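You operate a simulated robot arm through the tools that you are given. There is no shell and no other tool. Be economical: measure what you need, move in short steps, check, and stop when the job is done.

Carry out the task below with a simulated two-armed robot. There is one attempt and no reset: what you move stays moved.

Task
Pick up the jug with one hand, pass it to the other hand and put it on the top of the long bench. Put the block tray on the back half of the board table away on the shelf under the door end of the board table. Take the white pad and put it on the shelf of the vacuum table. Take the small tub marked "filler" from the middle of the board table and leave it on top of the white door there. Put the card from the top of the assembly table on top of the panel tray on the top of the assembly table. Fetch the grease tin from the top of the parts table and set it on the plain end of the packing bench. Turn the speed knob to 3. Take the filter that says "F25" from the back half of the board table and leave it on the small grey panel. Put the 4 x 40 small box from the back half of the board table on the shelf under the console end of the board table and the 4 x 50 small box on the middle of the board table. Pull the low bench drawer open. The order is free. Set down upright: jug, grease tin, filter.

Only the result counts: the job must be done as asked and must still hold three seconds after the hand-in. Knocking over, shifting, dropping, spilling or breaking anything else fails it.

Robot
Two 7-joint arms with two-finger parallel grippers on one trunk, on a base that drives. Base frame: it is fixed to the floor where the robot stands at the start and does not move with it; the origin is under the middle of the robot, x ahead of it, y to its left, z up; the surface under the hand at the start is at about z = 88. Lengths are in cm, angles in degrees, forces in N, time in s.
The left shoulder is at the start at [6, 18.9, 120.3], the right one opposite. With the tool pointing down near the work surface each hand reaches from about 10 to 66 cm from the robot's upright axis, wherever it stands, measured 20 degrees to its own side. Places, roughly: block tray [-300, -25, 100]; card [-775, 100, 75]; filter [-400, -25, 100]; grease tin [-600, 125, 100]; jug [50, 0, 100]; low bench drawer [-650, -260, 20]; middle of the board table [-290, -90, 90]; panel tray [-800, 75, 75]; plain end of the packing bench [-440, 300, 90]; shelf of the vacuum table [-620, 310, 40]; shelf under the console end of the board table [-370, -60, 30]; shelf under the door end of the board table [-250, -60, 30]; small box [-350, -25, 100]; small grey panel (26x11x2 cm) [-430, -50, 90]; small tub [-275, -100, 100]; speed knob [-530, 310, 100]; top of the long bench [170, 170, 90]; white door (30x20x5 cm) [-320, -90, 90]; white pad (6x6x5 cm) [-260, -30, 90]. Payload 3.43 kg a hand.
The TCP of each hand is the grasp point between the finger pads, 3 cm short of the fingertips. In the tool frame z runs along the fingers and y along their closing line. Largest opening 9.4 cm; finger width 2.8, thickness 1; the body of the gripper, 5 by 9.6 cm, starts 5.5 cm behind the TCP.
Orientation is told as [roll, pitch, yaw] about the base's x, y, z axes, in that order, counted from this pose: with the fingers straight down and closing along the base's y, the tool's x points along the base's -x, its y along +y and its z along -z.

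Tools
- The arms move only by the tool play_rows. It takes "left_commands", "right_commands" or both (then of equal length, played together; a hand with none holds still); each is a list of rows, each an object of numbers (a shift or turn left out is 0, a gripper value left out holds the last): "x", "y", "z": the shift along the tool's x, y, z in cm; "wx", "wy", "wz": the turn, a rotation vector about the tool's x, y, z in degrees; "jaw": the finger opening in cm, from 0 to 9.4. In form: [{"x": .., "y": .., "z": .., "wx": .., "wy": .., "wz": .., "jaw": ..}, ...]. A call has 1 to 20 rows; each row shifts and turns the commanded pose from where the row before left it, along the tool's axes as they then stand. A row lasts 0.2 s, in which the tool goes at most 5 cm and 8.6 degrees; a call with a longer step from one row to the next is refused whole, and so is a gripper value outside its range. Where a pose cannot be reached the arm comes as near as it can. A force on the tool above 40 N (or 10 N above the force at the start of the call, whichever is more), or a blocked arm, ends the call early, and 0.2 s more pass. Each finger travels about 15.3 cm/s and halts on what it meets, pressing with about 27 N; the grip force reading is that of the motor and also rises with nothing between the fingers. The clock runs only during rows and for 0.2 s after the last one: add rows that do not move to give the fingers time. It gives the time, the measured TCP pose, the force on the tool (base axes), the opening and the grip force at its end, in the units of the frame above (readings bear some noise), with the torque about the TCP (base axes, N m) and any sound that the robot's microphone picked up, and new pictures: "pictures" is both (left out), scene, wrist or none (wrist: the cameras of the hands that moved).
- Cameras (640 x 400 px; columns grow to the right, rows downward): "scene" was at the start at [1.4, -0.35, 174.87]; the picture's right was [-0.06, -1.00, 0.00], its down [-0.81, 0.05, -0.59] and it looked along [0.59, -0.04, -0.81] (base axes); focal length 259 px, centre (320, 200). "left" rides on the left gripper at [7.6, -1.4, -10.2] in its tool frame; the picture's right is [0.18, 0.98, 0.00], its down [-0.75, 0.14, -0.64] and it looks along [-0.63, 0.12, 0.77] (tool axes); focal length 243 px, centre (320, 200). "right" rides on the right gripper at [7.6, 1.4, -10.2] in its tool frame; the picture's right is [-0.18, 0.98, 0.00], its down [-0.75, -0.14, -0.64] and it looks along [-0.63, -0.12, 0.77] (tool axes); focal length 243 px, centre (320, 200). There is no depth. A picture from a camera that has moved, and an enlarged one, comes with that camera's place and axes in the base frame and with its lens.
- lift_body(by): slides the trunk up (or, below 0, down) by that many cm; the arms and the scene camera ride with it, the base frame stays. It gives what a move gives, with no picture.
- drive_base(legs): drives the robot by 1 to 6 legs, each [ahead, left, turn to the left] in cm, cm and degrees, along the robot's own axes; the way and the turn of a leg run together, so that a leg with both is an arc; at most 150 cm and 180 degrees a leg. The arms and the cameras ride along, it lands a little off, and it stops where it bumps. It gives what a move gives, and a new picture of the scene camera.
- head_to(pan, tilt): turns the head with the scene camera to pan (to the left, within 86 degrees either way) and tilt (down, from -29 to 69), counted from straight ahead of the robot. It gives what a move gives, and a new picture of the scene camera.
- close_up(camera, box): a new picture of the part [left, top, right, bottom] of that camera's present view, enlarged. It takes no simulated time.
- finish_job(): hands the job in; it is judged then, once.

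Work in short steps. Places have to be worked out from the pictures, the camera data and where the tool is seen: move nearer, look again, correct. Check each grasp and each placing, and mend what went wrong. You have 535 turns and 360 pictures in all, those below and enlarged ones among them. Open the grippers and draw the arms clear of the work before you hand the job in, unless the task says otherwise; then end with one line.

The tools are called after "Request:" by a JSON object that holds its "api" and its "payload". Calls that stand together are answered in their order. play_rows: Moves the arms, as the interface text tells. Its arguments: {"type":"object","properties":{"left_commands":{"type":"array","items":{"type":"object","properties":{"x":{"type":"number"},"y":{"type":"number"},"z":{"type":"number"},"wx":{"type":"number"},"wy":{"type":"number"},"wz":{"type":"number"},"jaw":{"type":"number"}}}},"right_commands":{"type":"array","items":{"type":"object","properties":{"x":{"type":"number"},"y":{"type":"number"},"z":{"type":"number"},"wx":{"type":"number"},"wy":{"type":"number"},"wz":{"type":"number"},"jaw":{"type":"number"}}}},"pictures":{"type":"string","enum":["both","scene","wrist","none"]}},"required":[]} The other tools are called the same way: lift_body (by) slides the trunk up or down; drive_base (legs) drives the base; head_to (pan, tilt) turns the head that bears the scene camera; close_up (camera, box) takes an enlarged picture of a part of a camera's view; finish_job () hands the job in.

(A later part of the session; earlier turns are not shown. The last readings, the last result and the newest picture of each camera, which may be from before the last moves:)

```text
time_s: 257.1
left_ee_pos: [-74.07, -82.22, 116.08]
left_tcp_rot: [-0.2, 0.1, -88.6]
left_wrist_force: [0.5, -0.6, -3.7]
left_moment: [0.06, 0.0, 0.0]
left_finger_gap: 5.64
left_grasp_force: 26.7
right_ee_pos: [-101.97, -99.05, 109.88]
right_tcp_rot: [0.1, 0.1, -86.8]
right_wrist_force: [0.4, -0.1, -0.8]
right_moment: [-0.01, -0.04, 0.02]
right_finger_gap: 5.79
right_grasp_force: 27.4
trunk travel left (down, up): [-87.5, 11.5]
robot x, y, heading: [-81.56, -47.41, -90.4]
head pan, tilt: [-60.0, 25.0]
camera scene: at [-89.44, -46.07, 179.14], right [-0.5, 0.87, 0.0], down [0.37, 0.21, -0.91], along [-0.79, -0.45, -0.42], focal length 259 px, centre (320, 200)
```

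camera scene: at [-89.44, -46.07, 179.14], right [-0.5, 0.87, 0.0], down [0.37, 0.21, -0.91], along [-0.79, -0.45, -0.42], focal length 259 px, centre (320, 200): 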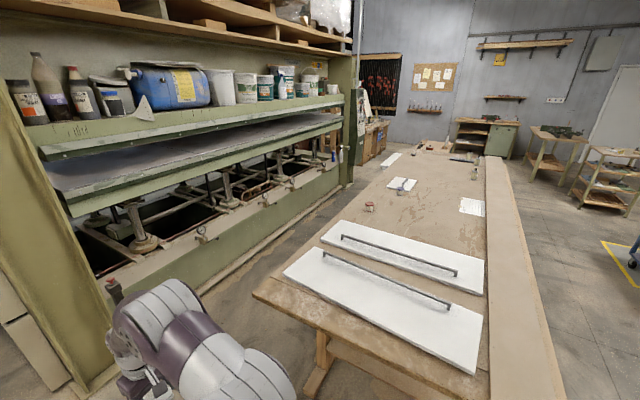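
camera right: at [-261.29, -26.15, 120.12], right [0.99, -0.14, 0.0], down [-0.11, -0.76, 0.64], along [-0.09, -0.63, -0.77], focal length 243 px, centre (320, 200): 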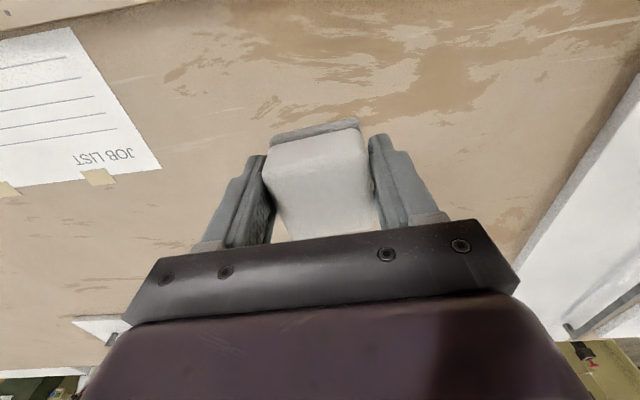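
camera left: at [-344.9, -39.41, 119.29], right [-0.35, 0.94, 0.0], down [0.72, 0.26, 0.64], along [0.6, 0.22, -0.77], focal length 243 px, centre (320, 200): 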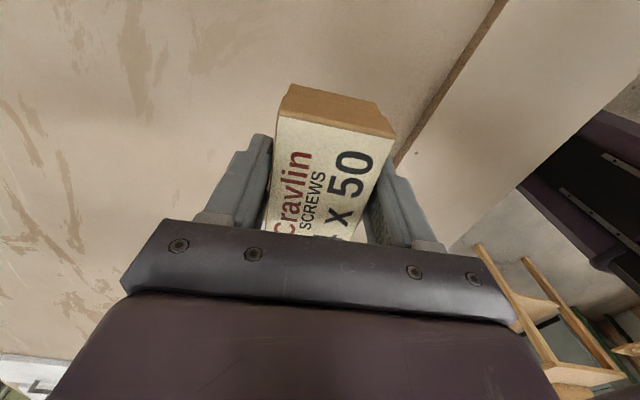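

The gap between the table (edge y ≈ -117) and the press (y ≈ -210) is about 90 cm wide. I drive to its mouth and turn to face +y.

Request:
{"api": "drive_base", "payload": {"legs": [[103, 0, 0], [0, 0, -179.5]]}}

Request:
{"api": "head_to", "payload": {"pan": 70, "tilt": 35}}

```text
time_s: 269.9
left_ee_pos: [-90.2, -119.13, 116.18]
left_tcp_rot: [-0.1, 0.1, 91.9]
left_wrist_force: [0.0, -0.3, -4.1]
left_moment: [-0.02, 0.02, -0.03]
left_finger_gap: 5.62
left_grasp_force: 27.0
right_ee_pos: [-62.7, -102.22, 109.93]
right_tcp_rot: [0.0, -0.1, 93.7]
right_wrist_force: [-0.2, 0.1, -0.7]
right_moment: [0.0, 0.03, 0.0]
right_finger_gap: 5.78
right_grasp_force: 27.0
trunk travel left (down, up): [-87.5, 11.5]
robot x, y, heading: [-82.1, -154.17, 90.1]
head pan, tilt: [-60.0, 25.0]
camera scene: at [-74.41, -155.0, 179.14], right [0.5, -0.86, 0.0], down [-0.36, -0.21, -0.91], along [0.78, 0.46, -0.42], focal length 259 px, centre (320, 200)
```

scene: 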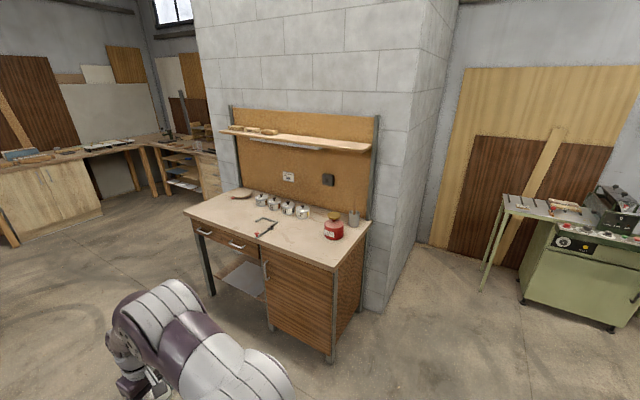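

```text
time_s: 272.0
left_ee_pos: [-90.17, -119.16, 116.15]
left_tcp_rot: [-0.2, 0.1, 91.9]
left_wrist_force: [-0.5, 0.5, -4.4]
left_moment: [-0.05, 0.0, 0.02]
left_finger_gap: 5.62
left_grasp_force: 27.6
right_ee_pos: [-62.57, -102.09, 109.8]
right_tcp_rot: [0.1, 0.1, 93.7]
right_wrist_force: [0.0, -0.1, -0.8]
right_moment: [-0.02, 0.03, -0.02]
right_finger_gap: 5.77
right_grasp_force: 26.9
trunk travel left (down, up): [-87.5, 11.5]
robot x, y, heading: [-82.43, -153.77, 90.4]
head pan, tilt: [70.0, 35.0]
camera scene: at [-90.64, -156.68, 177.57], right [0.34, 0.94, 0.0], down [0.54, -0.19, -0.82], along [-0.77, 0.28, -0.57], focal length 259 px, centre (320, 200)
```

scene: 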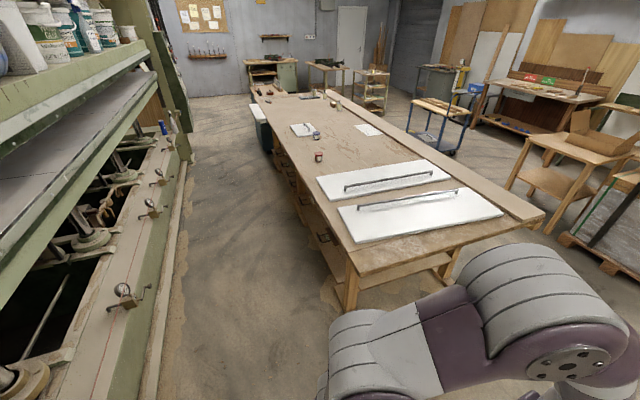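

The gap is clear. I slide left along the table's back side toward the tubs and the door.

Request:
{"api": "drive_base", "payload": {"legs": [[0, 150, -0.4], [0, 48, 0]]}}

Request:
{"api": "head_to", "payload": {"pan": 0, "tilt": 50}}

```text
time_s: 281.7
left_ee_pos: [-283.81, -118.27, 116.08]
left_tcp_rot: [-0.3, 0.0, 90.8]
left_wrist_force: [-0.3, 0.0, -3.9]
left_moment: [-0.01, -0.02, -0.02]
left_finger_gap: 5.64
left_grasp_force: 26.6
right_ee_pos: [-255.96, -101.75, 109.9]
right_tcp_rot: [0.0, 0.0, 92.7]
right_wrist_force: [0.1, 1.1, -0.5]
right_moment: [0.01, -0.02, 0.0]
right_finger_gap: 5.77
right_grasp_force: 27.3
trunk travel left (down, up): [-87.5, 11.5]
robot x, y, heading: [-277.03, -152.96, 89.3]
head pan, tilt: [70.0, 35.0]
camera scene: at [-284.99, -155.75, 177.57], right [0.35, 0.93, 0.0], down [0.54, -0.2, -0.82], along [-0.77, 0.29, -0.57], focal length 259 px, centre (320, 200)
```

scene: 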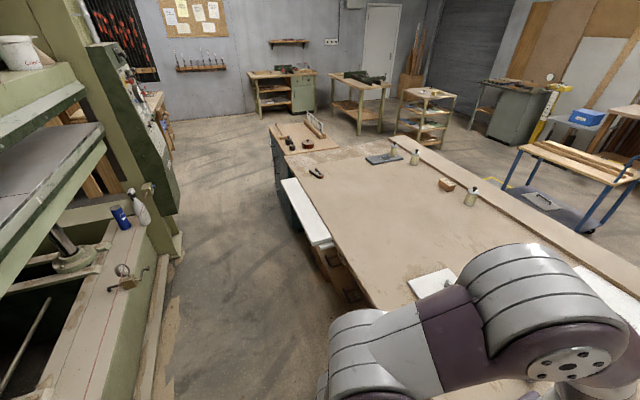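

```text
time_s: 283.1
left_ee_pos: [-283.94, -118.27, 116.13]
left_tcp_rot: [-0.1, 0.1, 90.8]
left_wrist_force: [0.0, 0.5, -3.4]
left_moment: [-0.01, 0.0, 0.01]
left_finger_gap: 5.61
left_grasp_force: 27.4
right_ee_pos: [-256.11, -101.74, 109.89]
right_tcp_rot: [0.0, 0.0, 92.8]
right_wrist_force: [0.9, -0.2, -0.9]
right_moment: [0.01, -0.01, -0.01]
right_finger_gap: 5.78
right_grasp_force: 27.2
trunk travel left (down, up): [-87.5, 11.5]
robot x, y, heading: [-276.69, -152.98, 89.1]
head pan, tilt: [0.0, 50.0]
camera scene: at [-276.8, -151.18, 175.39], right [1.0, -0.01, 0.0], down [-0.01, -0.77, -0.64], along [0.01, 0.64, -0.77], focal length 259 px, centre (320, 200)
```

scene: 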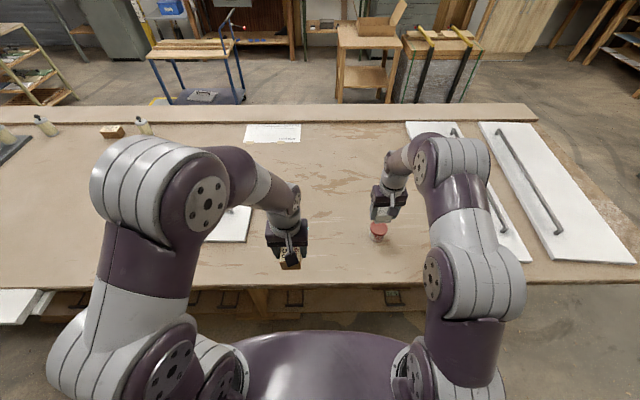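

The red tub stands near (-255, -99), and the blue one is hidden by the arm at about (-295, -90). I move 8 cm ahead, with the right hand raised, and bring the box toward (-275, -86).

Request:
{"api": "play_rows", "payload": {"right_commands": [{"z": -3}, {"z": -3, "y": 2}, {"y": 3}, {"y": 3}, {}], "pictures": "none"}}

Request:
{"api": "drive_base", "payload": {"legs": [[9, 0, 0.5]]}}

Request:
{"api": "play_rows", "payload": {"left_commands": [{"x": -4, "y": -1.5}, {"x": -4, "y": -1.5}, {"x": -4, "y": -1.5}, {"x": -4, "y": -1.5}, {"x": -4, "y": -1}, {}]}}

```text
time_s: 284.3
left_ee_pos: [-283.92, -118.22, 116.13]
left_tcp_rot: [-0.2, 0.0, 90.8]
left_wrist_force: [-0.8, 0.5, -4.3]
left_moment: [-0.03, -0.02, -0.01]
left_finger_gap: 5.65
left_grasp_force: 27.1
right_ee_pos: [-264.01, -102.16, 115.69]
right_tcp_rot: [0.0, 0.0, 92.5]
right_wrist_force: [0.9, -0.1, -0.9]
right_moment: [-0.01, 0.0, 0.0]
right_finger_gap: 5.77
right_grasp_force: 27.1
trunk travel left (down, up): [-87.5, 11.5]
robot x, y, heading: [-277.11, -153.01, 89.4]
head pan, tilt: [0.0, 50.0]
```

```text
time_s: 285.4
left_ee_pos: [-284.07, -109.3, 116.14]
left_tcp_rot: [-0.2, 0.0, 91.4]
left_wrist_force: [-0.4, -0.6, -4.0]
left_moment: [-0.03, 0.03, 0.01]
left_finger_gap: 5.63
left_grasp_force: 26.6
right_ee_pos: [-264.32, -92.93, 116.07]
right_tcp_rot: [-0.1, -0.1, 93.1]
right_wrist_force: [-0.6, -0.5, -1.4]
right_moment: [-0.03, -0.01, 0.03]
right_finger_gap: 5.79
right_grasp_force: 26.8
trunk travel left (down, up): [-87.5, 11.5]
robot x, y, heading: [-276.82, -143.91, 89.5]
head pan, tilt: [0.0, 50.0]
camera scene: at [-276.71, -142.31, 175.4], right [1.0, -0.01, 0.0], down [0.0, -0.77, -0.64], along [0.0, 0.64, -0.77], focal length 259 px, centre (320, 200)
```

scene: 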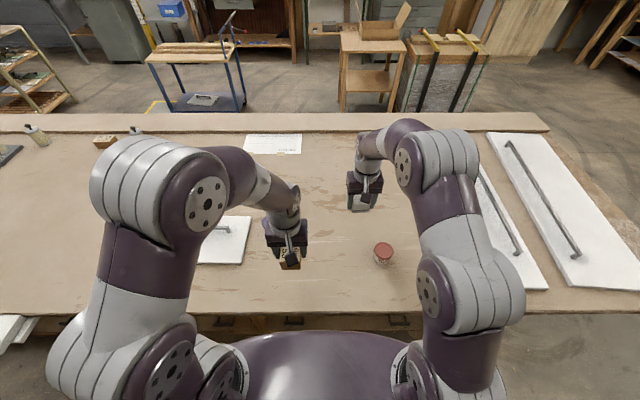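

```text
time_s: 286.8
left_ee_pos: [-278.0, -90.22, 115.01]
left_tcp_rot: [-0.2, 0.1, 91.3]
left_wrist_force: [0.0, -0.3, -3.0]
left_moment: [-0.02, -0.01, -0.02]
left_finger_gap: 5.62
left_grasp_force: 26.8
left hand out of reach, approached as far as the arm can: row 5
right_ee_pos: [-264.32, -92.95, 115.84]
right_tcp_rot: [0.0, 0.0, 93.2]
right_wrist_force: [0.5, 0.3, -0.5]
right_moment: [0.0, 0.01, -0.03]
right_finger_gap: 5.79
right_grasp_force: 26.7
trunk travel left (down, up): [-87.5, 11.5]
robot x, y, heading: [-276.87, -143.94, 90.0]
head pan, tilt: [0.0, 50.0]
camera scene: at [-276.76, -142.13, 175.39], right [1.0, 0.0, 0.0], down [0.0, -0.77, -0.64], along [0.0, 0.64, -0.77], focal length 259 px, centre (320, 200)
camera left: at [-276.57, -97.93, 125.42], right [-0.98, -0.21, 0.0], down [-0.16, 0.75, 0.64], along [-0.13, 0.63, -0.77], focal length 243 px, centre (320, 200)
```

scene: 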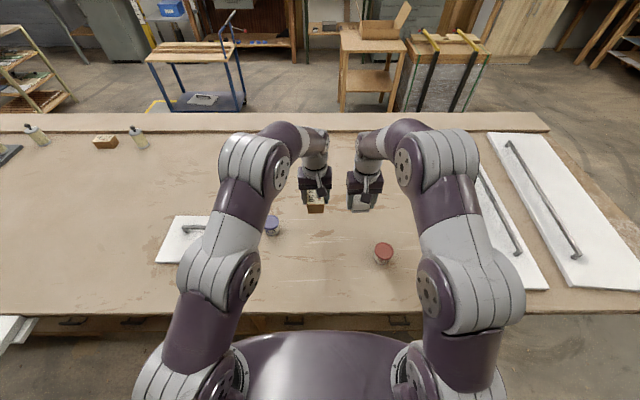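
left: 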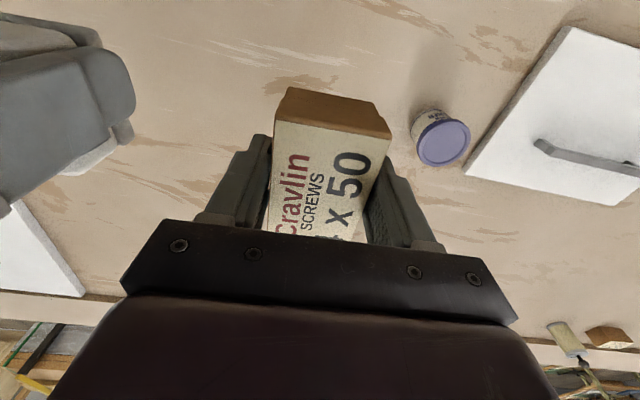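

The box hovers in free space at (-278, -90). I check the tub labels while here.

Request:
{"api": "close_up", "payload": {"camera": "left", "box": [380, 80, 500, 180]}}

Request:
{"api": "close_up", "payload": {"camera": "scene", "box": [340, 220, 440, 290]}}

```text
4.00 times, centred on (440, 130) of left
camera zoom: at [-276.57, -97.93, 125.42], right [-0.98, -0.21, 0.0], down [-0.16, 0.75, 0.64], along [-0.13, 0.63, -0.77], focal length 970 px, centre (-160, 480)
```

zoom: 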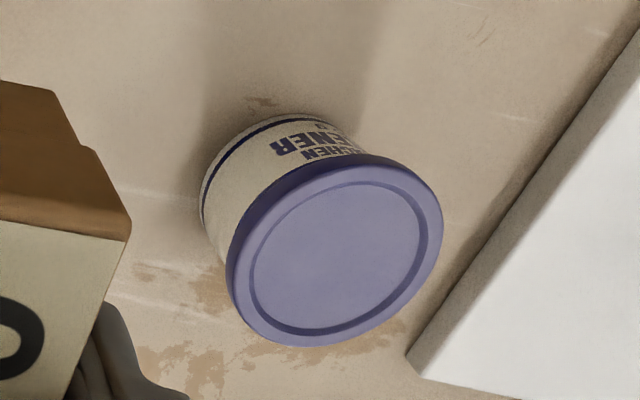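

```text
5.71 times, centred on (390, 255) of scene
camera zoom: at [-276.76, -142.13, 175.39], right [1.0, 0.0, 0.0], down [0.0, -0.77, -0.64], along [0.0, 0.64, -0.77], focal length 1482 px, centre (-80, -114)
```

zoom: 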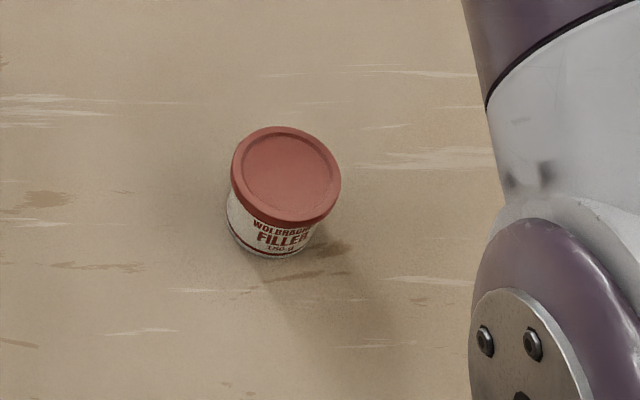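

The red tub is the FILLER. I move the right hand away a little and set the 4 x 50 box down here.

Request:
{"api": "play_rows", "payload": {"left_commands": [{}, {}, {"z": 4}, {"z": 4}, {"z": 4}, {"z": 4}, {"z": 2.5}, {"z": 0.6}, {"z": 0.5}, {"z": 0.4}, {}], "right_commands": [{"y": -4}, {"y": -4}, {}, {}, {}, {}, {}, {}, {}, {}, {}], "pictures": "none"}}

```text
time_s: 289.2
left_ee_pos: [-277.94, -90.28, 95.21]
left_tcp_rot: [-0.1, 0.1, 91.3]
left_wrist_force: [-0.5, -0.2, -4.4]
left_moment: [-0.04, -0.01, 0.01]
left_finger_gap: 5.64
left_grasp_force: 27.4
right_ee_pos: [-256.28, -92.61, 115.74]
right_tcp_rot: [-0.1, 0.1, 93.2]
right_wrist_force: [-0.2, -0.9, -0.7]
right_moment: [-0.04, 0.04, 0.0]
right_finger_gap: 5.8
right_grasp_force: 26.9
trunk travel left (down, up): [-87.5, 11.5]
robot x, y, heading: [-276.94, -144.3, 89.9]
head pan, tilt: [0.0, 50.0]
```

I take a few more small steps down to contact, then release and rise.

Request:
{"api": "play_rows", "payload": {"left_commands": [{"z": 0.3}, {"z": 0.3}, {"z": 0.3}, {}, {"jaw": 7.5}, {"jaw": 8}, {}, {"z": -3}, {"z": -4}, {"z": -4}, {"z": -4}, {"z": -4}, {}], "pictures": "both"}}

```text
time_s: 292.0
left_ee_pos: [-278.01, -90.39, 113.38]
left_tcp_rot: [-0.2, 0.3, 91.4]
left_wrist_force: [-0.4, -0.3, -0.3]
left_moment: [-0.03, 0.03, -0.01]
left_finger_gap: 8.0
left_grasp_force: 0.1
right_ee_pos: [-256.3, -92.48, 115.7]
right_tcp_rot: [0.1, 0.0, 93.1]
right_wrist_force: [-0.6, 0.4, -0.1]
right_moment: [0.01, 0.01, 0.0]
right_finger_gap: 5.77
right_grasp_force: 27.9
trunk travel left (down, up): [-87.5, 11.5]
robot x, y, heading: [-277.06, -143.96, 89.9]
head pan, tilt: [0.0, 50.0]
camera scene: at [-276.7, -141.98, 175.39], right [1.0, -0.01, 0.0], down [0.0, -0.77, -0.64], along [0.0, 0.64, -0.77], focal length 259 px, centre (320, 200)
camera left: at [-276.7, -97.99, 123.69], right [-0.98, -0.21, 0.0], down [-0.16, 0.75, 0.64], along [-0.13, 0.63, -0.77], focal length 243 px, centre (320, 200)
```

scene: 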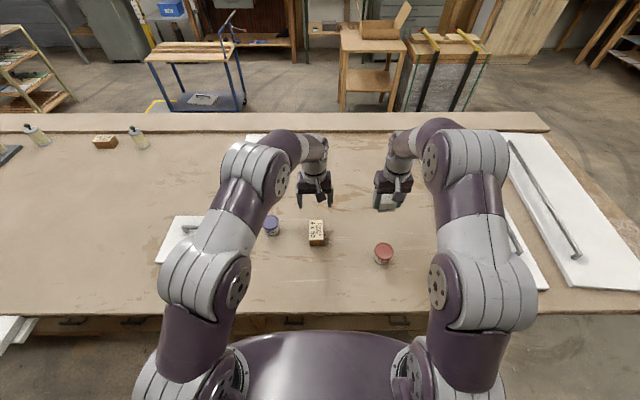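
left: 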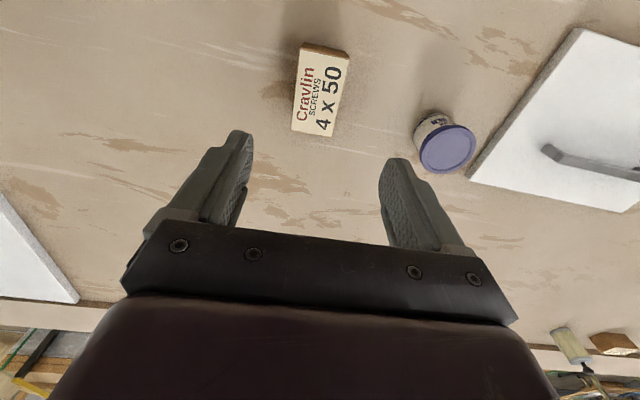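

The box is placed. I shift right so the left hand can reach the filler tub, and look.

Request:
{"api": "drive_base", "payload": {"legs": [[0, -23, 0]]}}

Request:
{"api": "play_rows", "payload": {"left_commands": [{"x": 4, "jaw": 9.4}, {"x": 4}, {"z": 2}, {}], "pictures": "wrist"}}

```text
time_s: 293.8
left_ee_pos: [-254.77, -90.43, 113.24]
left_tcp_rot: [-0.3, 0.1, 91.0]
left_wrist_force: [-0.9, -0.4, -0.1]
left_moment: [0.05, 0.0, 0.01]
left_finger_gap: 7.98
left_grasp_force: 0.0
right_ee_pos: [-233.02, -92.74, 115.85]
right_tcp_rot: [-0.1, 0.0, 92.9]
right_wrist_force: [0.1, -0.4, -1.7]
right_moment: [-0.04, -0.04, -0.02]
right_finger_gap: 5.75
right_grasp_force: 26.4
trunk travel left (down, up): [-87.5, 11.5]
robot x, y, heading: [-253.5, -144.1, 89.7]
head pan, tilt: [0.0, 50.0]
camera scene: at [-253.66, -142.21, 175.39], right [1.0, -0.01, 0.0], down [-0.01, -0.77, -0.64], along [0.01, 0.64, -0.77], focal length 259 px, centre (320, 200)
```

scene: 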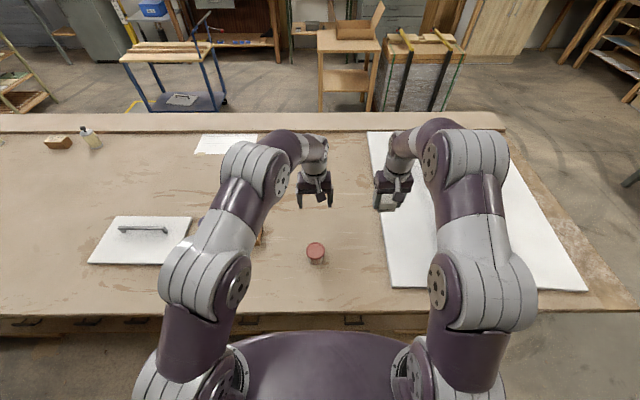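

```text
time_s: 294.8
left_ee_pos: [-254.6, -98.54, 111.4]
left_tcp_rot: [-0.3, 0.1, 91.0]
left_wrist_force: [0.1, -0.2, -0.6]
left_moment: [-0.02, -0.02, -0.02]
left_finger_gap: 9.41
left_grasp_force: 0.0
right_ee_pos: [-233.07, -92.73, 115.83]
right_tcp_rot: [-0.1, 0.0, 92.9]
right_wrist_force: [0.0, 1.4, -0.9]
right_moment: [-0.01, 0.0, 0.01]
right_finger_gap: 5.77
right_grasp_force: 26.7
trunk travel left (down, up): [-87.5, 11.5]
robot x, y, heading: [-253.71, -144.03, 89.4]
head pan, tilt: [0.0, 50.0]
camera left: at [-253.22, -106.23, 121.73], right [-0.98, -0.2, 0.0], down [-0.16, 0.75, 0.64], along [-0.13, 0.63, -0.77], focal length 243 px, centre (320, 200)
```

left: 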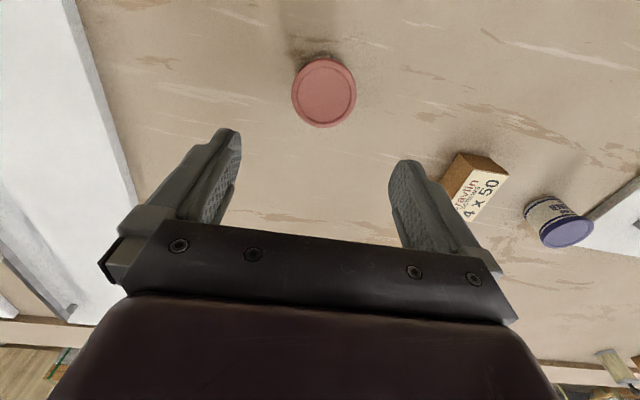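

The lid is at (-255, -99.2). I centre, descend and grip it.

Request:
{"api": "play_rows", "payload": {"left_commands": [{"x": 0.7, "y": 0.4}, {"z": 4}, {"z": 4}, {"z": 4}, {"z": 3.6}, {}, {"jaw": 4}, {"jaw": 4}, {"jaw": 4}, {}, {"z": -2}, {"z": -4}, {"z": -4}, {"z": -4}, {}], "pictures": "wrist"}}

```text
time_s: 297.9
left_ee_pos: [-254.72, -99.22, 109.9]
left_tcp_rot: [-0.2, 0.2, 91.0]
left_wrist_force: [0.1, 0.7, -2.2]
left_moment: [0.01, 0.0, 0.02]
left_finger_gap: 6.76
left_grasp_force: 26.8
right_ee_pos: [-232.92, -92.68, 115.7]
right_tcp_rot: [-0.1, 0.0, 92.9]
right_wrist_force: [0.0, 0.3, -0.9]
right_moment: [0.01, 0.01, 0.01]
right_finger_gap: 5.78
right_grasp_force: 26.8
trunk travel left (down, up): [-87.5, 11.5]
robot x, y, heading: [-254.06, -144.22, 89.5]
head pan, tilt: [0.0, 50.0]
camera left: at [-253.37, -106.91, 120.32], right [-0.98, -0.2, 0.0], down [-0.16, 0.75, 0.64], along [-0.13, 0.63, -0.77], focal length 243 px, centre (320, 200)
```

left: 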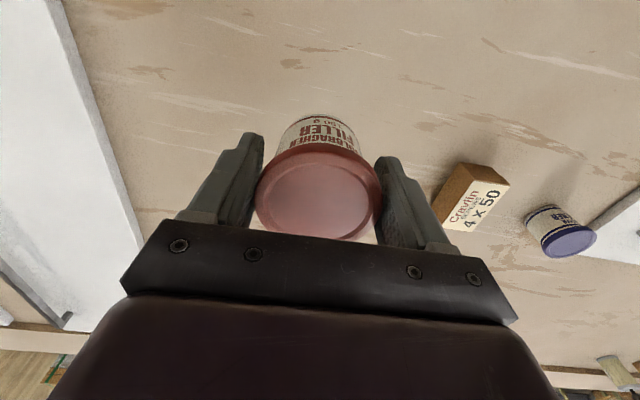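

The filler tub is held. I slide left to the white door and look at it from above.

Request:
{"api": "drive_base", "payload": {"legs": [[0, 61, 0.4]]}}

Request:
{"api": "close_up", "payload": {"camera": "left", "box": [0, 0, 640, 400]}}

```text
time_s: 301.4
left_ee_pos: [-316.19, -98.92, 109.93]
left_tcp_rot: [-0.2, 0.1, 91.7]
left_wrist_force: [-0.4, 1.5, -2.2]
left_moment: [0.0, 0.01, 0.01]
left_finger_gap: 6.72
left_grasp_force: 27.1
right_ee_pos: [-294.37, -92.42, 115.72]
right_tcp_rot: [0.0, 0.1, 93.5]
right_wrist_force: [0.4, 0.1, -0.6]
right_moment: [-0.02, 0.02, 0.02]
right_finger_gap: 5.77
right_grasp_force: 26.8
trunk travel left (down, up): [-87.5, 11.5]
robot x, y, heading: [-314.93, -143.63, 89.9]
head pan, tilt: [0.0, 50.0]
camera scene: at [-314.51, -141.91, 175.39], right [1.0, 0.0, 0.0], down [0.0, -0.77, -0.64], along [0.0, 0.64, -0.77], focal length 259 px, centre (320, 200)
```

scene: 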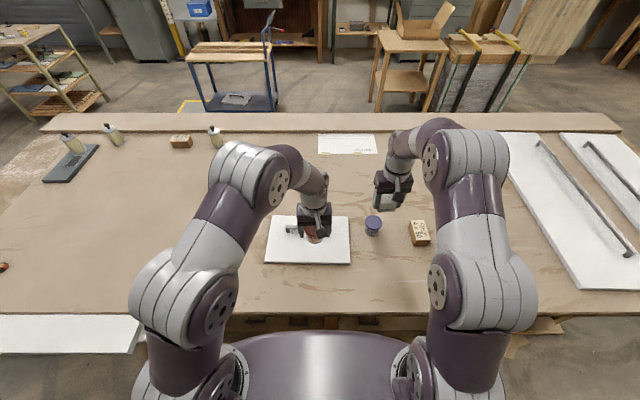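

```text
1.00 times, centred on (320, 200) of left (not enlarged: the box is as wide or as high as the picture)
camera zoom: at [-314.74, -106.63, 120.29], right [-0.98, -0.21, 0.0], down [-0.16, 0.75, 0.64], along [-0.13, 0.63, -0.77], focal length 243 px, centre (320, 200)
```

zoom: 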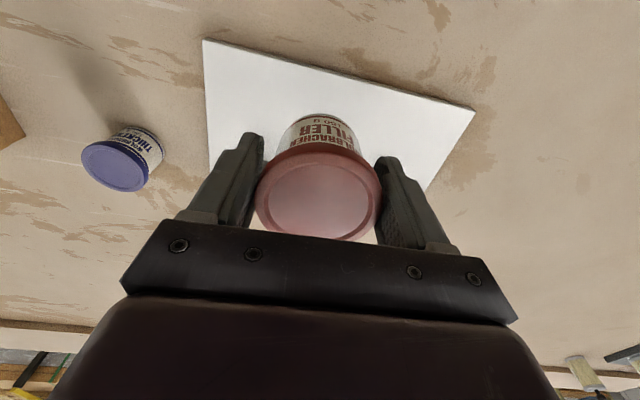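

The door's near edge is at y ≈ -101.5 and its handle at y ≈ -91. I set the tub on the near strip at (-316, -96.8), lowering slowly.

Request:
{"api": "play_rows", "payload": {"left_commands": [{"x": -2.1}, {"z": 4}, {"z": 4}, {"z": 2.5}, {}], "pictures": "both"}}

Request:
{"api": "close_up", "payload": {"camera": "scene", "box": [250, 190, 370, 275]}}

```text
time_s: 302.6
left_ee_pos: [-316.2, -97.14, 99.4]
left_tcp_rot: [-0.2, 0.1, 91.6]
left_wrist_force: [0.0, -0.3, -1.3]
left_moment: [-0.02, 0.01, 0.02]
left_finger_gap: 6.74
left_grasp_force: 27.0
right_ee_pos: [-294.55, -92.16, 115.75]
right_tcp_rot: [-0.1, -0.1, 93.4]
right_wrist_force: [0.3, -0.1, -0.8]
right_moment: [-0.01, 0.01, 0.03]
right_finger_gap: 5.79
right_grasp_force: 26.9
trunk travel left (down, up): [-87.5, 11.5]
robot x, y, heading: [-314.44, -143.46, 90.1]
head pan, tilt: [0.0, 50.0]
camera scene: at [-314.61, -141.95, 175.39], right [1.0, 0.0, 0.0], down [0.0, -0.77, -0.64], along [0.0, 0.64, -0.77], focal length 259 px, centre (320, 200)
camera left: at [-314.79, -104.74, 109.69], right [-0.98, -0.21, 0.0], down [-0.16, 0.75, 0.64], along [-0.13, 0.63, -0.77], focal length 243 px, centre (320, 200)
```

scene: 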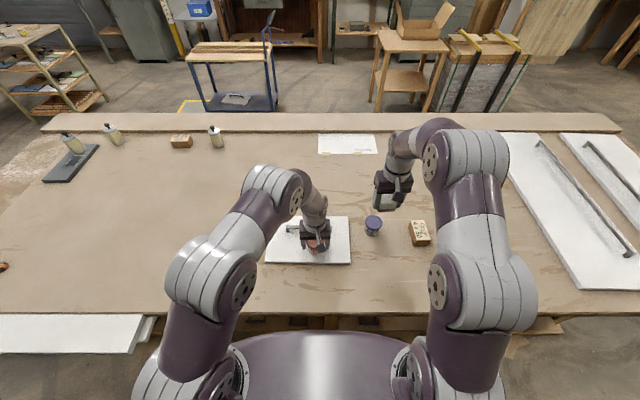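
left: 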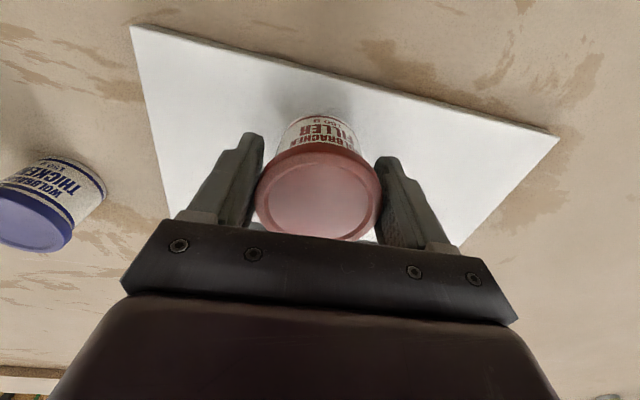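

```text
4.71 times, centred on (310, 232) of scene
camera zoom: at [-314.61, -141.95, 175.39], right [1.0, 0.0, 0.0], down [0.0, -0.77, -0.64], along [0.0, 0.64, -0.77], focal length 1220 px, centre (367, 47)
```

zoom: 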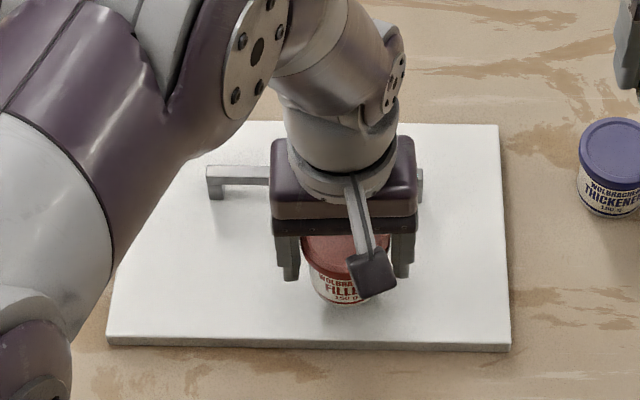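

The tub is over the white strip, clear of the handle and the edge. I lower to contact, then release.

Request:
{"api": "play_rows", "payload": {"left_commands": [{"z": 0.5}, {"z": 0.4}, {"z": 0.3}, {"z": 0.3}, {}], "pictures": "none"}}

```text
time_s: 303.8
left_ee_pos: [-316.32, -96.93, 97.86]
left_tcp_rot: [-0.2, 0.2, 91.6]
left_wrist_force: [-0.5, 0.1, -1.7]
left_moment: [-0.01, 0.0, -0.03]
left_finger_gap: 6.76
left_grasp_force: 27.1
right_ee_pos: [-294.5, -92.26, 115.66]
right_tcp_rot: [0.0, -0.1, 93.4]
right_wrist_force: [0.0, 0.6, -1.0]
right_moment: [-0.03, 0.03, -0.02]
right_finger_gap: 5.79
right_grasp_force: 26.7
trunk travel left (down, up): [-87.5, 11.5]
robot x, y, heading: [-314.84, -143.57, 90.0]
head pan, tilt: [0.0, 50.0]
```

There is no contact yet, so I continue in small steps.

Request:
{"api": "play_rows", "payload": {"left_commands": [{"z": 0.3}, {"z": 0.3}, {"z": 0.3}, {}], "pictures": "none"}}

```text
time_s: 304.8
left_ee_pos: [-316.27, -96.95, 97.29]
left_tcp_rot: [-0.5, -0.3, 91.7]
left_wrist_force: [-2.7, 3.9, 25.9]
left_moment: [0.18, 0.03, 0.03]
left_finger_gap: 6.76
left_grasp_force: 26.9
right_ee_pos: [-294.63, -92.47, 115.97]
right_tcp_rot: [0.1, -0.1, 93.6]
right_wrist_force: [-0.5, 0.5, -0.3]
right_moment: [0.0, 0.01, 0.01]
right_finger_gap: 5.78
right_grasp_force: 26.9
trunk travel left (down, up): [-87.5, 11.5]
robot x, y, heading: [-314.85, -144.02, 89.8]
head pan, tilt: [0.0, 50.0]
```

Contact is at 26 N. I ease off, release, rise and check.

Request:
{"api": "play_rows", "payload": {"left_commands": [{"z": -0.3}, {"jaw": 8.5}, {"jaw": 9}, {}, {"z": -3}, {"z": -4}, {"z": -4}, {"z": -4}, {"x": 4}, {"x": 4}, {}], "pictures": "scene"}}

Request:
{"api": "close_up", "payload": {"camera": "scene", "box": [250, 190, 450, 275]}}

```text
time_s: 307.2
left_ee_pos: [-316.21, -104.74, 112.24]
left_tcp_rot: [-0.3, 0.2, 91.6]
left_wrist_force: [0.0, 0.3, -0.5]
left_moment: [-0.05, -0.01, -0.01]
left_finger_gap: 8.98
left_grasp_force: 0.0
right_ee_pos: [-294.43, -92.31, 115.89]
right_tcp_rot: [0.0, 0.0, 93.4]
right_wrist_force: [-0.1, 0.4, -0.3]
right_moment: [0.0, 0.02, -0.01]
right_finger_gap: 5.78
right_grasp_force: 26.8
trunk travel left (down, up): [-87.5, 11.5]
robot x, y, heading: [-314.54, -143.57, 89.9]
head pan, tilt: [0.0, 50.0]
camera scene: at [-314.61, -141.81, 175.39], right [1.0, 0.0, 0.0], down [0.0, -0.77, -0.64], along [0.0, 0.64, -0.77], focal length 259 px, centre (320, 200)
```

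scene: 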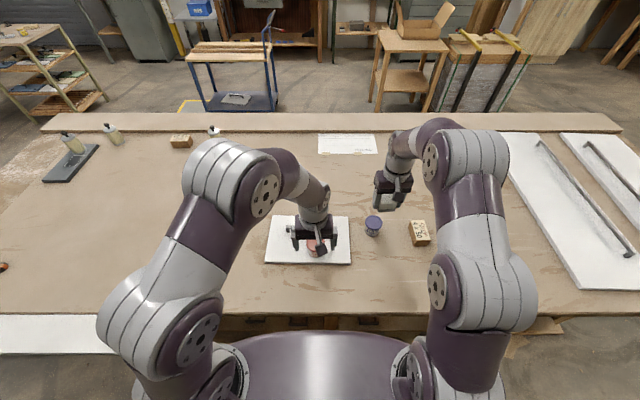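

```text
3.20 times, centred on (350, 232) of scene
camera zoom: at [-314.61, -141.81, 175.39], right [1.0, 0.0, 0.0], down [0.0, -0.77, -0.64], along [0.0, 0.64, -0.77], focal length 830 px, centre (224, 96)
```

zoom: 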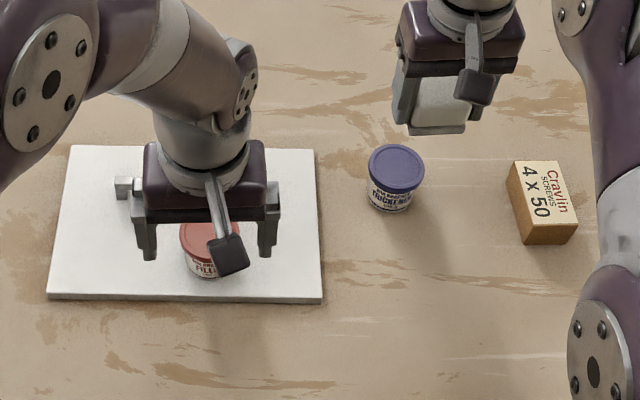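

The board-table jobs are done. I back to the middle of the gap and slide on toward the console end, stopping to look ahead.

Request:
{"api": "drive_base", "payload": {"legs": [[-16, 0, 0], [0, 150, 0]]}}

Request:
{"api": "head_to", "payload": {"pan": 80, "tilt": 28}}

```text
time_s: 315.5
left_ee_pos: [-464.59, -123.16, 112.23]
left_tcp_rot: [-0.1, 0.2, 93.4]
left_wrist_force: [-0.1, -0.4, 0.0]
left_moment: [0.01, 0.0, 0.0]
left_finger_gap: 8.99
left_grasp_force: 0.1
right_ee_pos: [-443.35, -109.95, 115.83]
right_tcp_rot: [-0.1, 0.0, 95.4]
right_wrist_force: [-0.8, -0.1, -1.2]
right_moment: [-0.01, 0.01, 0.01]
right_finger_gap: 5.76
right_grasp_force: 27.1
trunk travel left (down, up): [-87.5, 11.5]
robot x, y, heading: [-461.97, -162.21, 91.8]
head pan, tilt: [0.0, 50.0]
camera scene: at [-461.9, -160.26, 175.39], right [1.0, 0.03, 0.0], down [0.02, -0.77, -0.64], along [-0.02, 0.64, -0.77], focal length 259 px, centre (320, 200)
```

scene: 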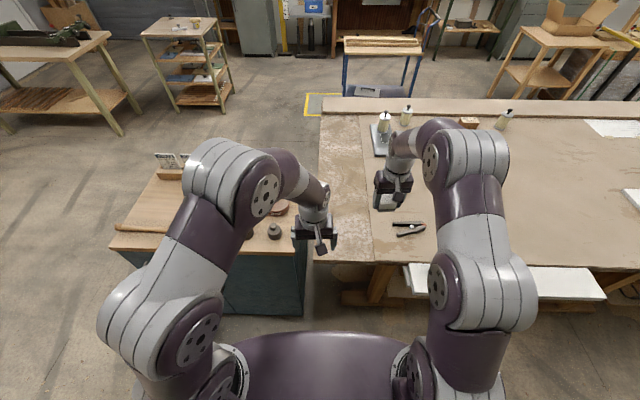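

```text
time_s: 317.1
left_ee_pos: [-464.75, -123.15, 112.2]
left_tcp_rot: [-0.1, 0.1, 93.4]
left_wrist_force: [-0.1, -0.3, -0.5]
left_moment: [0.01, 0.02, 0.01]
left_finger_gap: 9.0
left_grasp_force: 0.0
right_ee_pos: [-443.39, -110.03, 115.79]
right_tcp_rot: [0.0, 0.0, 95.3]
right_wrist_force: [-1.1, 0.3, -1.1]
right_moment: [-0.01, 0.01, 0.01]
right_finger_gap: 5.78
right_grasp_force: 26.4
trunk travel left (down, up): [-87.5, 11.5]
robot x, y, heading: [-462.13, -161.98, 91.9]
head pan, tilt: [80.0, 28.0]
camera scene: at [-470.72, -166.66, 178.66], right [0.14, 0.99, 0.0], down [0.46, -0.07, -0.88], along [-0.87, 0.13, -0.47], focal length 259 px, centre (320, 200)
```

scene: 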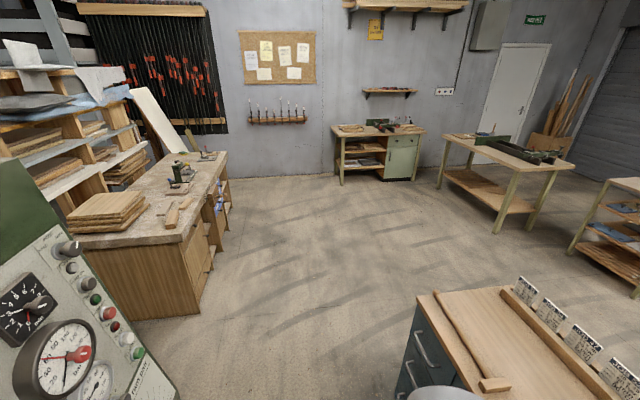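

The low bench runs along -x ahead on the left, its front near y ≈ -235. I go to x ≈ -650 and turn to face it.

Request:
{"api": "drive_base", "payload": {"legs": [[0, 150, -2], [0, 38, 0], [0, 0, 179]]}}

Request:
{"api": "head_to", "payload": {"pan": 0, "tilt": 38}}

```text
time_s: 333.8
left_ee_pos: [-651.41, -202.94, 112.31]
left_tcp_rot: [-0.2, 0.1, -90.6]
left_wrist_force: [-0.7, 0.0, -0.5]
left_moment: [0.0, -0.01, -0.01]
left_finger_gap: 8.98
left_grasp_force: 0.0
right_ee_pos: [-673.53, -214.66, 115.76]
right_tcp_rot: [0.1, 0.1, -88.8]
right_wrist_force: [0.5, -0.2, -0.4]
right_moment: [-0.02, -0.01, 0.02]
right_finger_gap: 5.79
right_grasp_force: 26.9
trunk travel left (down, up): [-87.5, 11.5]
robot x, y, heading: [-651.1, -164.38, -92.2]
head pan, tilt: [80.0, 28.0]
camera scene: at [-642.15, -159.84, 178.66], right [-0.21, -0.98, 0.0], down [-0.46, 0.1, -0.88], along [0.86, -0.19, -0.47], focal length 259 px, centre (320, 200)
```

scene: 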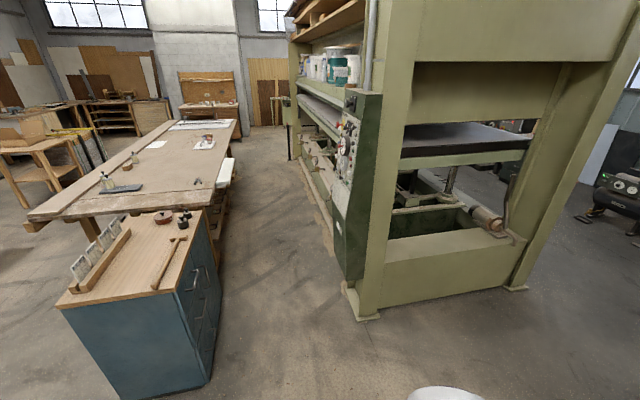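

```text
time_s: 335.3
left_ee_pos: [-651.34, -202.96, 112.26]
left_tcp_rot: [-0.1, 0.1, -90.7]
left_wrist_force: [-0.7, 0.5, 0.2]
left_moment: [0.01, 0.01, 0.03]
left_finger_gap: 9.02
left_grasp_force: 0.1
right_ee_pos: [-673.64, -214.65, 115.72]
right_tcp_rot: [0.0, 0.0, -88.8]
right_wrist_force: [-0.7, 0.4, 0.0]
right_moment: [0.02, 0.01, 0.01]
right_finger_gap: 5.75
right_grasp_force: 26.9
trunk travel left (down, up): [-87.5, 11.5]
robot x, y, heading: [-651.26, -163.9, -92.1]
head pan, tilt: [0.0, 38.0]
camera scene: at [-651.39, -166.53, 177.11], right [-1.0, 0.04, 0.0], down [0.02, 0.62, -0.79], along [-0.03, -0.79, -0.62], focal length 259 px, centre (320, 200)
```

scene: 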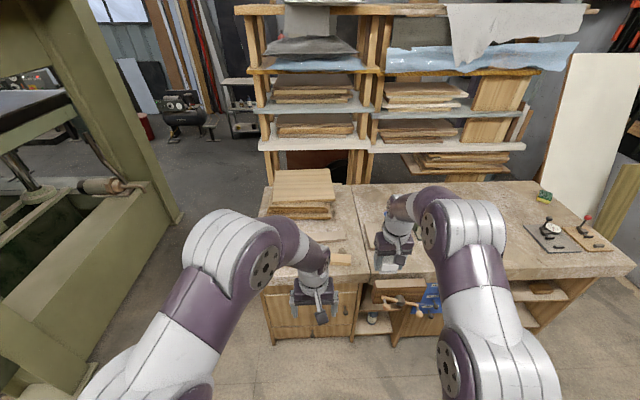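

I back up and lower the trunk to see the low drawer.

Request:
{"api": "drive_base", "payload": {"legs": [[-35, 0, 2]]}}

Request:
{"api": "lift_body", "payload": {"by": -40}}

Request:
{"api": "head_to", "payload": {"pan": 0, "tilt": 40}}

Request:
{"api": "close_up", "payload": {"camera": "scene", "box": [220, 120, 460, 270]}}

```text
time_s: 337.6
left_ee_pos: [-649.24, -167.52, 112.24]
left_tcp_rot: [-0.1, 0.1, -88.5]
left_wrist_force: [0.0, -0.3, -0.9]
left_moment: [0.0, -0.01, 0.0]
left_finger_gap: 9.04
left_grasp_force: 0.0
right_ee_pos: [-670.96, -179.86, 115.77]
right_tcp_rot: [0.0, 0.1, -86.8]
right_wrist_force: [0.3, 0.3, -0.7]
right_moment: [-0.01, 0.02, -0.01]
right_finger_gap: 5.77
right_grasp_force: 26.8
trunk travel left (down, up): [-87.5, 11.5]
robot x, y, heading: [-650.25, -128.41, -90.1]
head pan, tilt: [0.0, 38.0]
camera scene: at [-650.54, -131.04, 177.1], right [-1.0, 0.0, 0.0], down [0.0, 0.62, -0.79], along [0.0, -0.79, -0.62], focal length 259 px, centre (320, 200)
```

scene: 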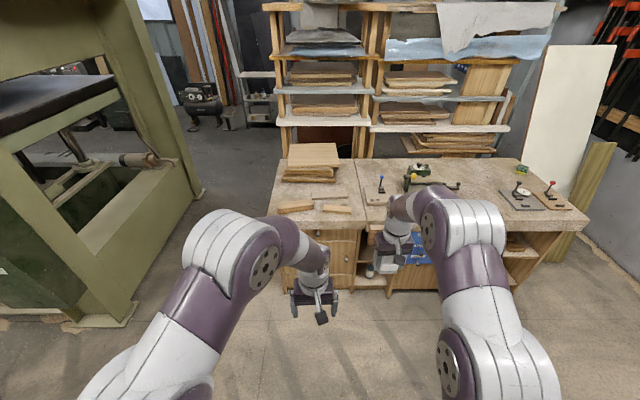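

```text
time_s: 341.5
left_ee_pos: [-649.23, -167.29, 72.26]
left_tcp_rot: [-0.1, 0.1, -88.6]
left_wrist_force: [0.6, 0.1, 1.2]
left_moment: [0.0, -0.02, 0.02]
left_finger_gap: 9.0
left_grasp_force: 0.1
right_ee_pos: [-670.98, -179.7, 75.78]
right_tcp_rot: [0.0, 0.0, -86.8]
right_wrist_force: [-0.2, 0.2, -0.4]
right_moment: [0.0, 0.0, 0.05]
right_finger_gap: 5.77
right_grasp_force: 26.4
trunk travel left (down, up): [-47.5, 51.5]
robot x, y, heading: [-650.59, -128.43, -90.2]
head pan, tilt: [0.0, 38.0]
```

```text
time_s: 342.1
left_ee_pos: [-649.3, -167.41, 72.33]
left_tcp_rot: [-0.2, 0.1, -88.6]
left_wrist_force: [-0.5, -0.5, 0.0]
left_moment: [0.02, 0.01, -0.03]
left_finger_gap: 9.0
left_grasp_force: 0.2
right_ee_pos: [-670.95, -179.81, 75.81]
right_tcp_rot: [0.0, 0.0, -86.9]
right_wrist_force: [0.1, 0.2, -1.0]
right_moment: [0.0, -0.02, -0.02]
right_finger_gap: 5.77
right_grasp_force: 26.8
trunk travel left (down, up): [-47.5, 51.5]
robot x, y, heading: [-650.43, -128.39, -90.3]
head pan, tilt: [0.0, 40.0]
camera scene: at [-650.53, -130.76, 136.81], right [-1.0, 0.0, 0.0], down [0.0, 0.64, -0.77], along [0.0, -0.77, -0.64], focal length 259 px, centre (320, 200)
```

scene: 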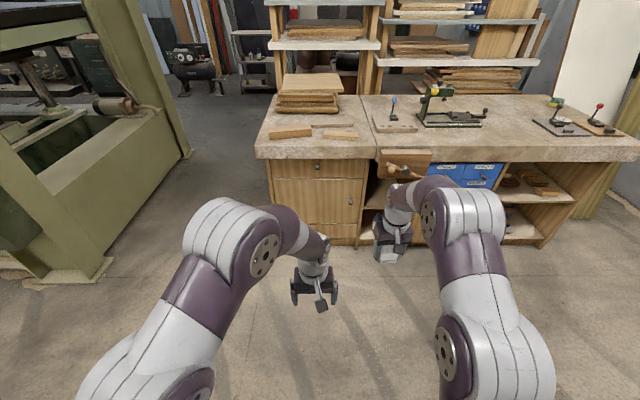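

```text
2.67 times, centred on (340, 195) of scene
camera zoom: at [-650.53, -130.76, 136.81], right [-1.0, 0.0, 0.0], down [0.0, 0.64, -0.77], along [0.0, -0.77, -0.64], focal length 692 px, centre (267, 213)
```

zoom: 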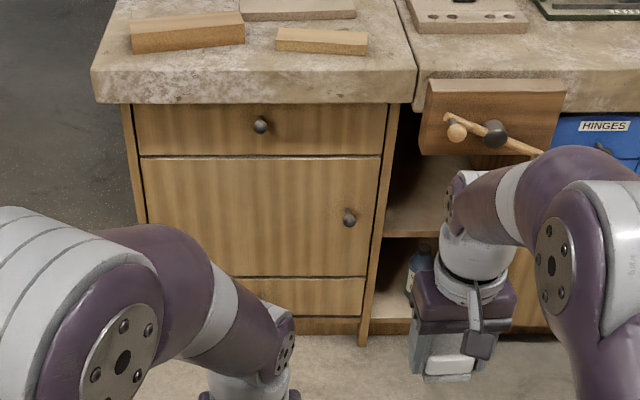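

The low drawer is the bottom one; its knob is hidden behind my arm. I lower the trunk more, extend the left hand forward, tilt it forward and look again.

Request:
{"api": "lift_body", "payload": {"by": -32}}

Request:
{"api": "play_rows", "payload": {"left_commands": [{"x": -4, "y": 2}, {"x": -4, "y": 2}, {"x": -4, "y": 1}, {"x": -3}, {"wy": -8}, {"wy": -8}, {"wy": -8}, {"wy": -8}, {"wy": -8}, {"wy": -8}, {"wy": -8}, {"wy": -8}, {"wy": -8}, {}]}}

```text
time_s: 345.3
left_ee_pos: [-649.21, -167.41, 40.2]
left_tcp_rot: [-0.1, 0.2, -88.6]
left_wrist_force: [-0.1, 0.5, 0.9]
left_moment: [0.02, 0.01, -0.02]
left_finger_gap: 9.0
left_grasp_force: 0.1
right_ee_pos: [-670.89, -179.74, 43.78]
right_tcp_rot: [0.0, -0.1, -86.8]
right_wrist_force: [0.1, -0.8, -0.4]
right_moment: [-0.02, -0.02, -0.03]
right_finger_gap: 5.77
right_grasp_force: 26.8
trunk travel left (down, up): [-15.5, 83.5]
robot x, y, heading: [-650.27, -128.37, -90.0]
head pan, tilt: [0.0, 40.0]
```

```text
time_s: 348.3
left_ee_pos: [-643.17, -182.14, 39.92]
left_tcp_rot: [2.8, -67.8, -90.1]
left_wrist_force: [0.6, 0.1, 0.6]
left_moment: [-0.03, 0.04, -0.02]
left_finger_gap: 9.0
left_grasp_force: 0.0
left hand out of reach, approached as far as the arm can: row 11
right_ee_pos: [-670.99, -179.77, 43.7]
right_tcp_rot: [0.0, 0.0, -86.8]
right_wrist_force: [0.2, 0.7, -0.3]
right_moment: [0.01, 0.01, 0.0]
right_finger_gap: 5.77
right_grasp_force: 26.8
trunk travel left (down, up): [-15.5, 83.5]
robot x, y, heading: [-651.02, -128.06, -90.2]
head pan, tilt: [0.0, 40.0]
camera scene: at [-650.52, -130.75, 104.81], right [-1.0, 0.0, 0.0], down [0.0, 0.64, -0.77], along [0.0, -0.77, -0.64], focal length 259 px, centre (320, 200)
camera left: at [-645.32, -170.0, 36.88], right [0.98, 0.11, -0.15], down [0.11, 0.32, 0.94], along [0.16, -0.94, 0.3], focal length 243 px, centre (320, 200)
```

scene: 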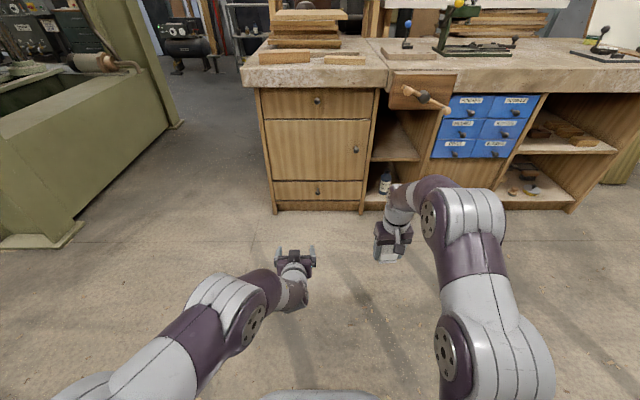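
left: 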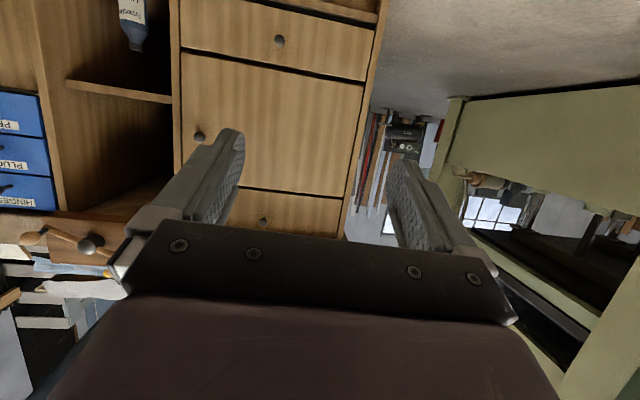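

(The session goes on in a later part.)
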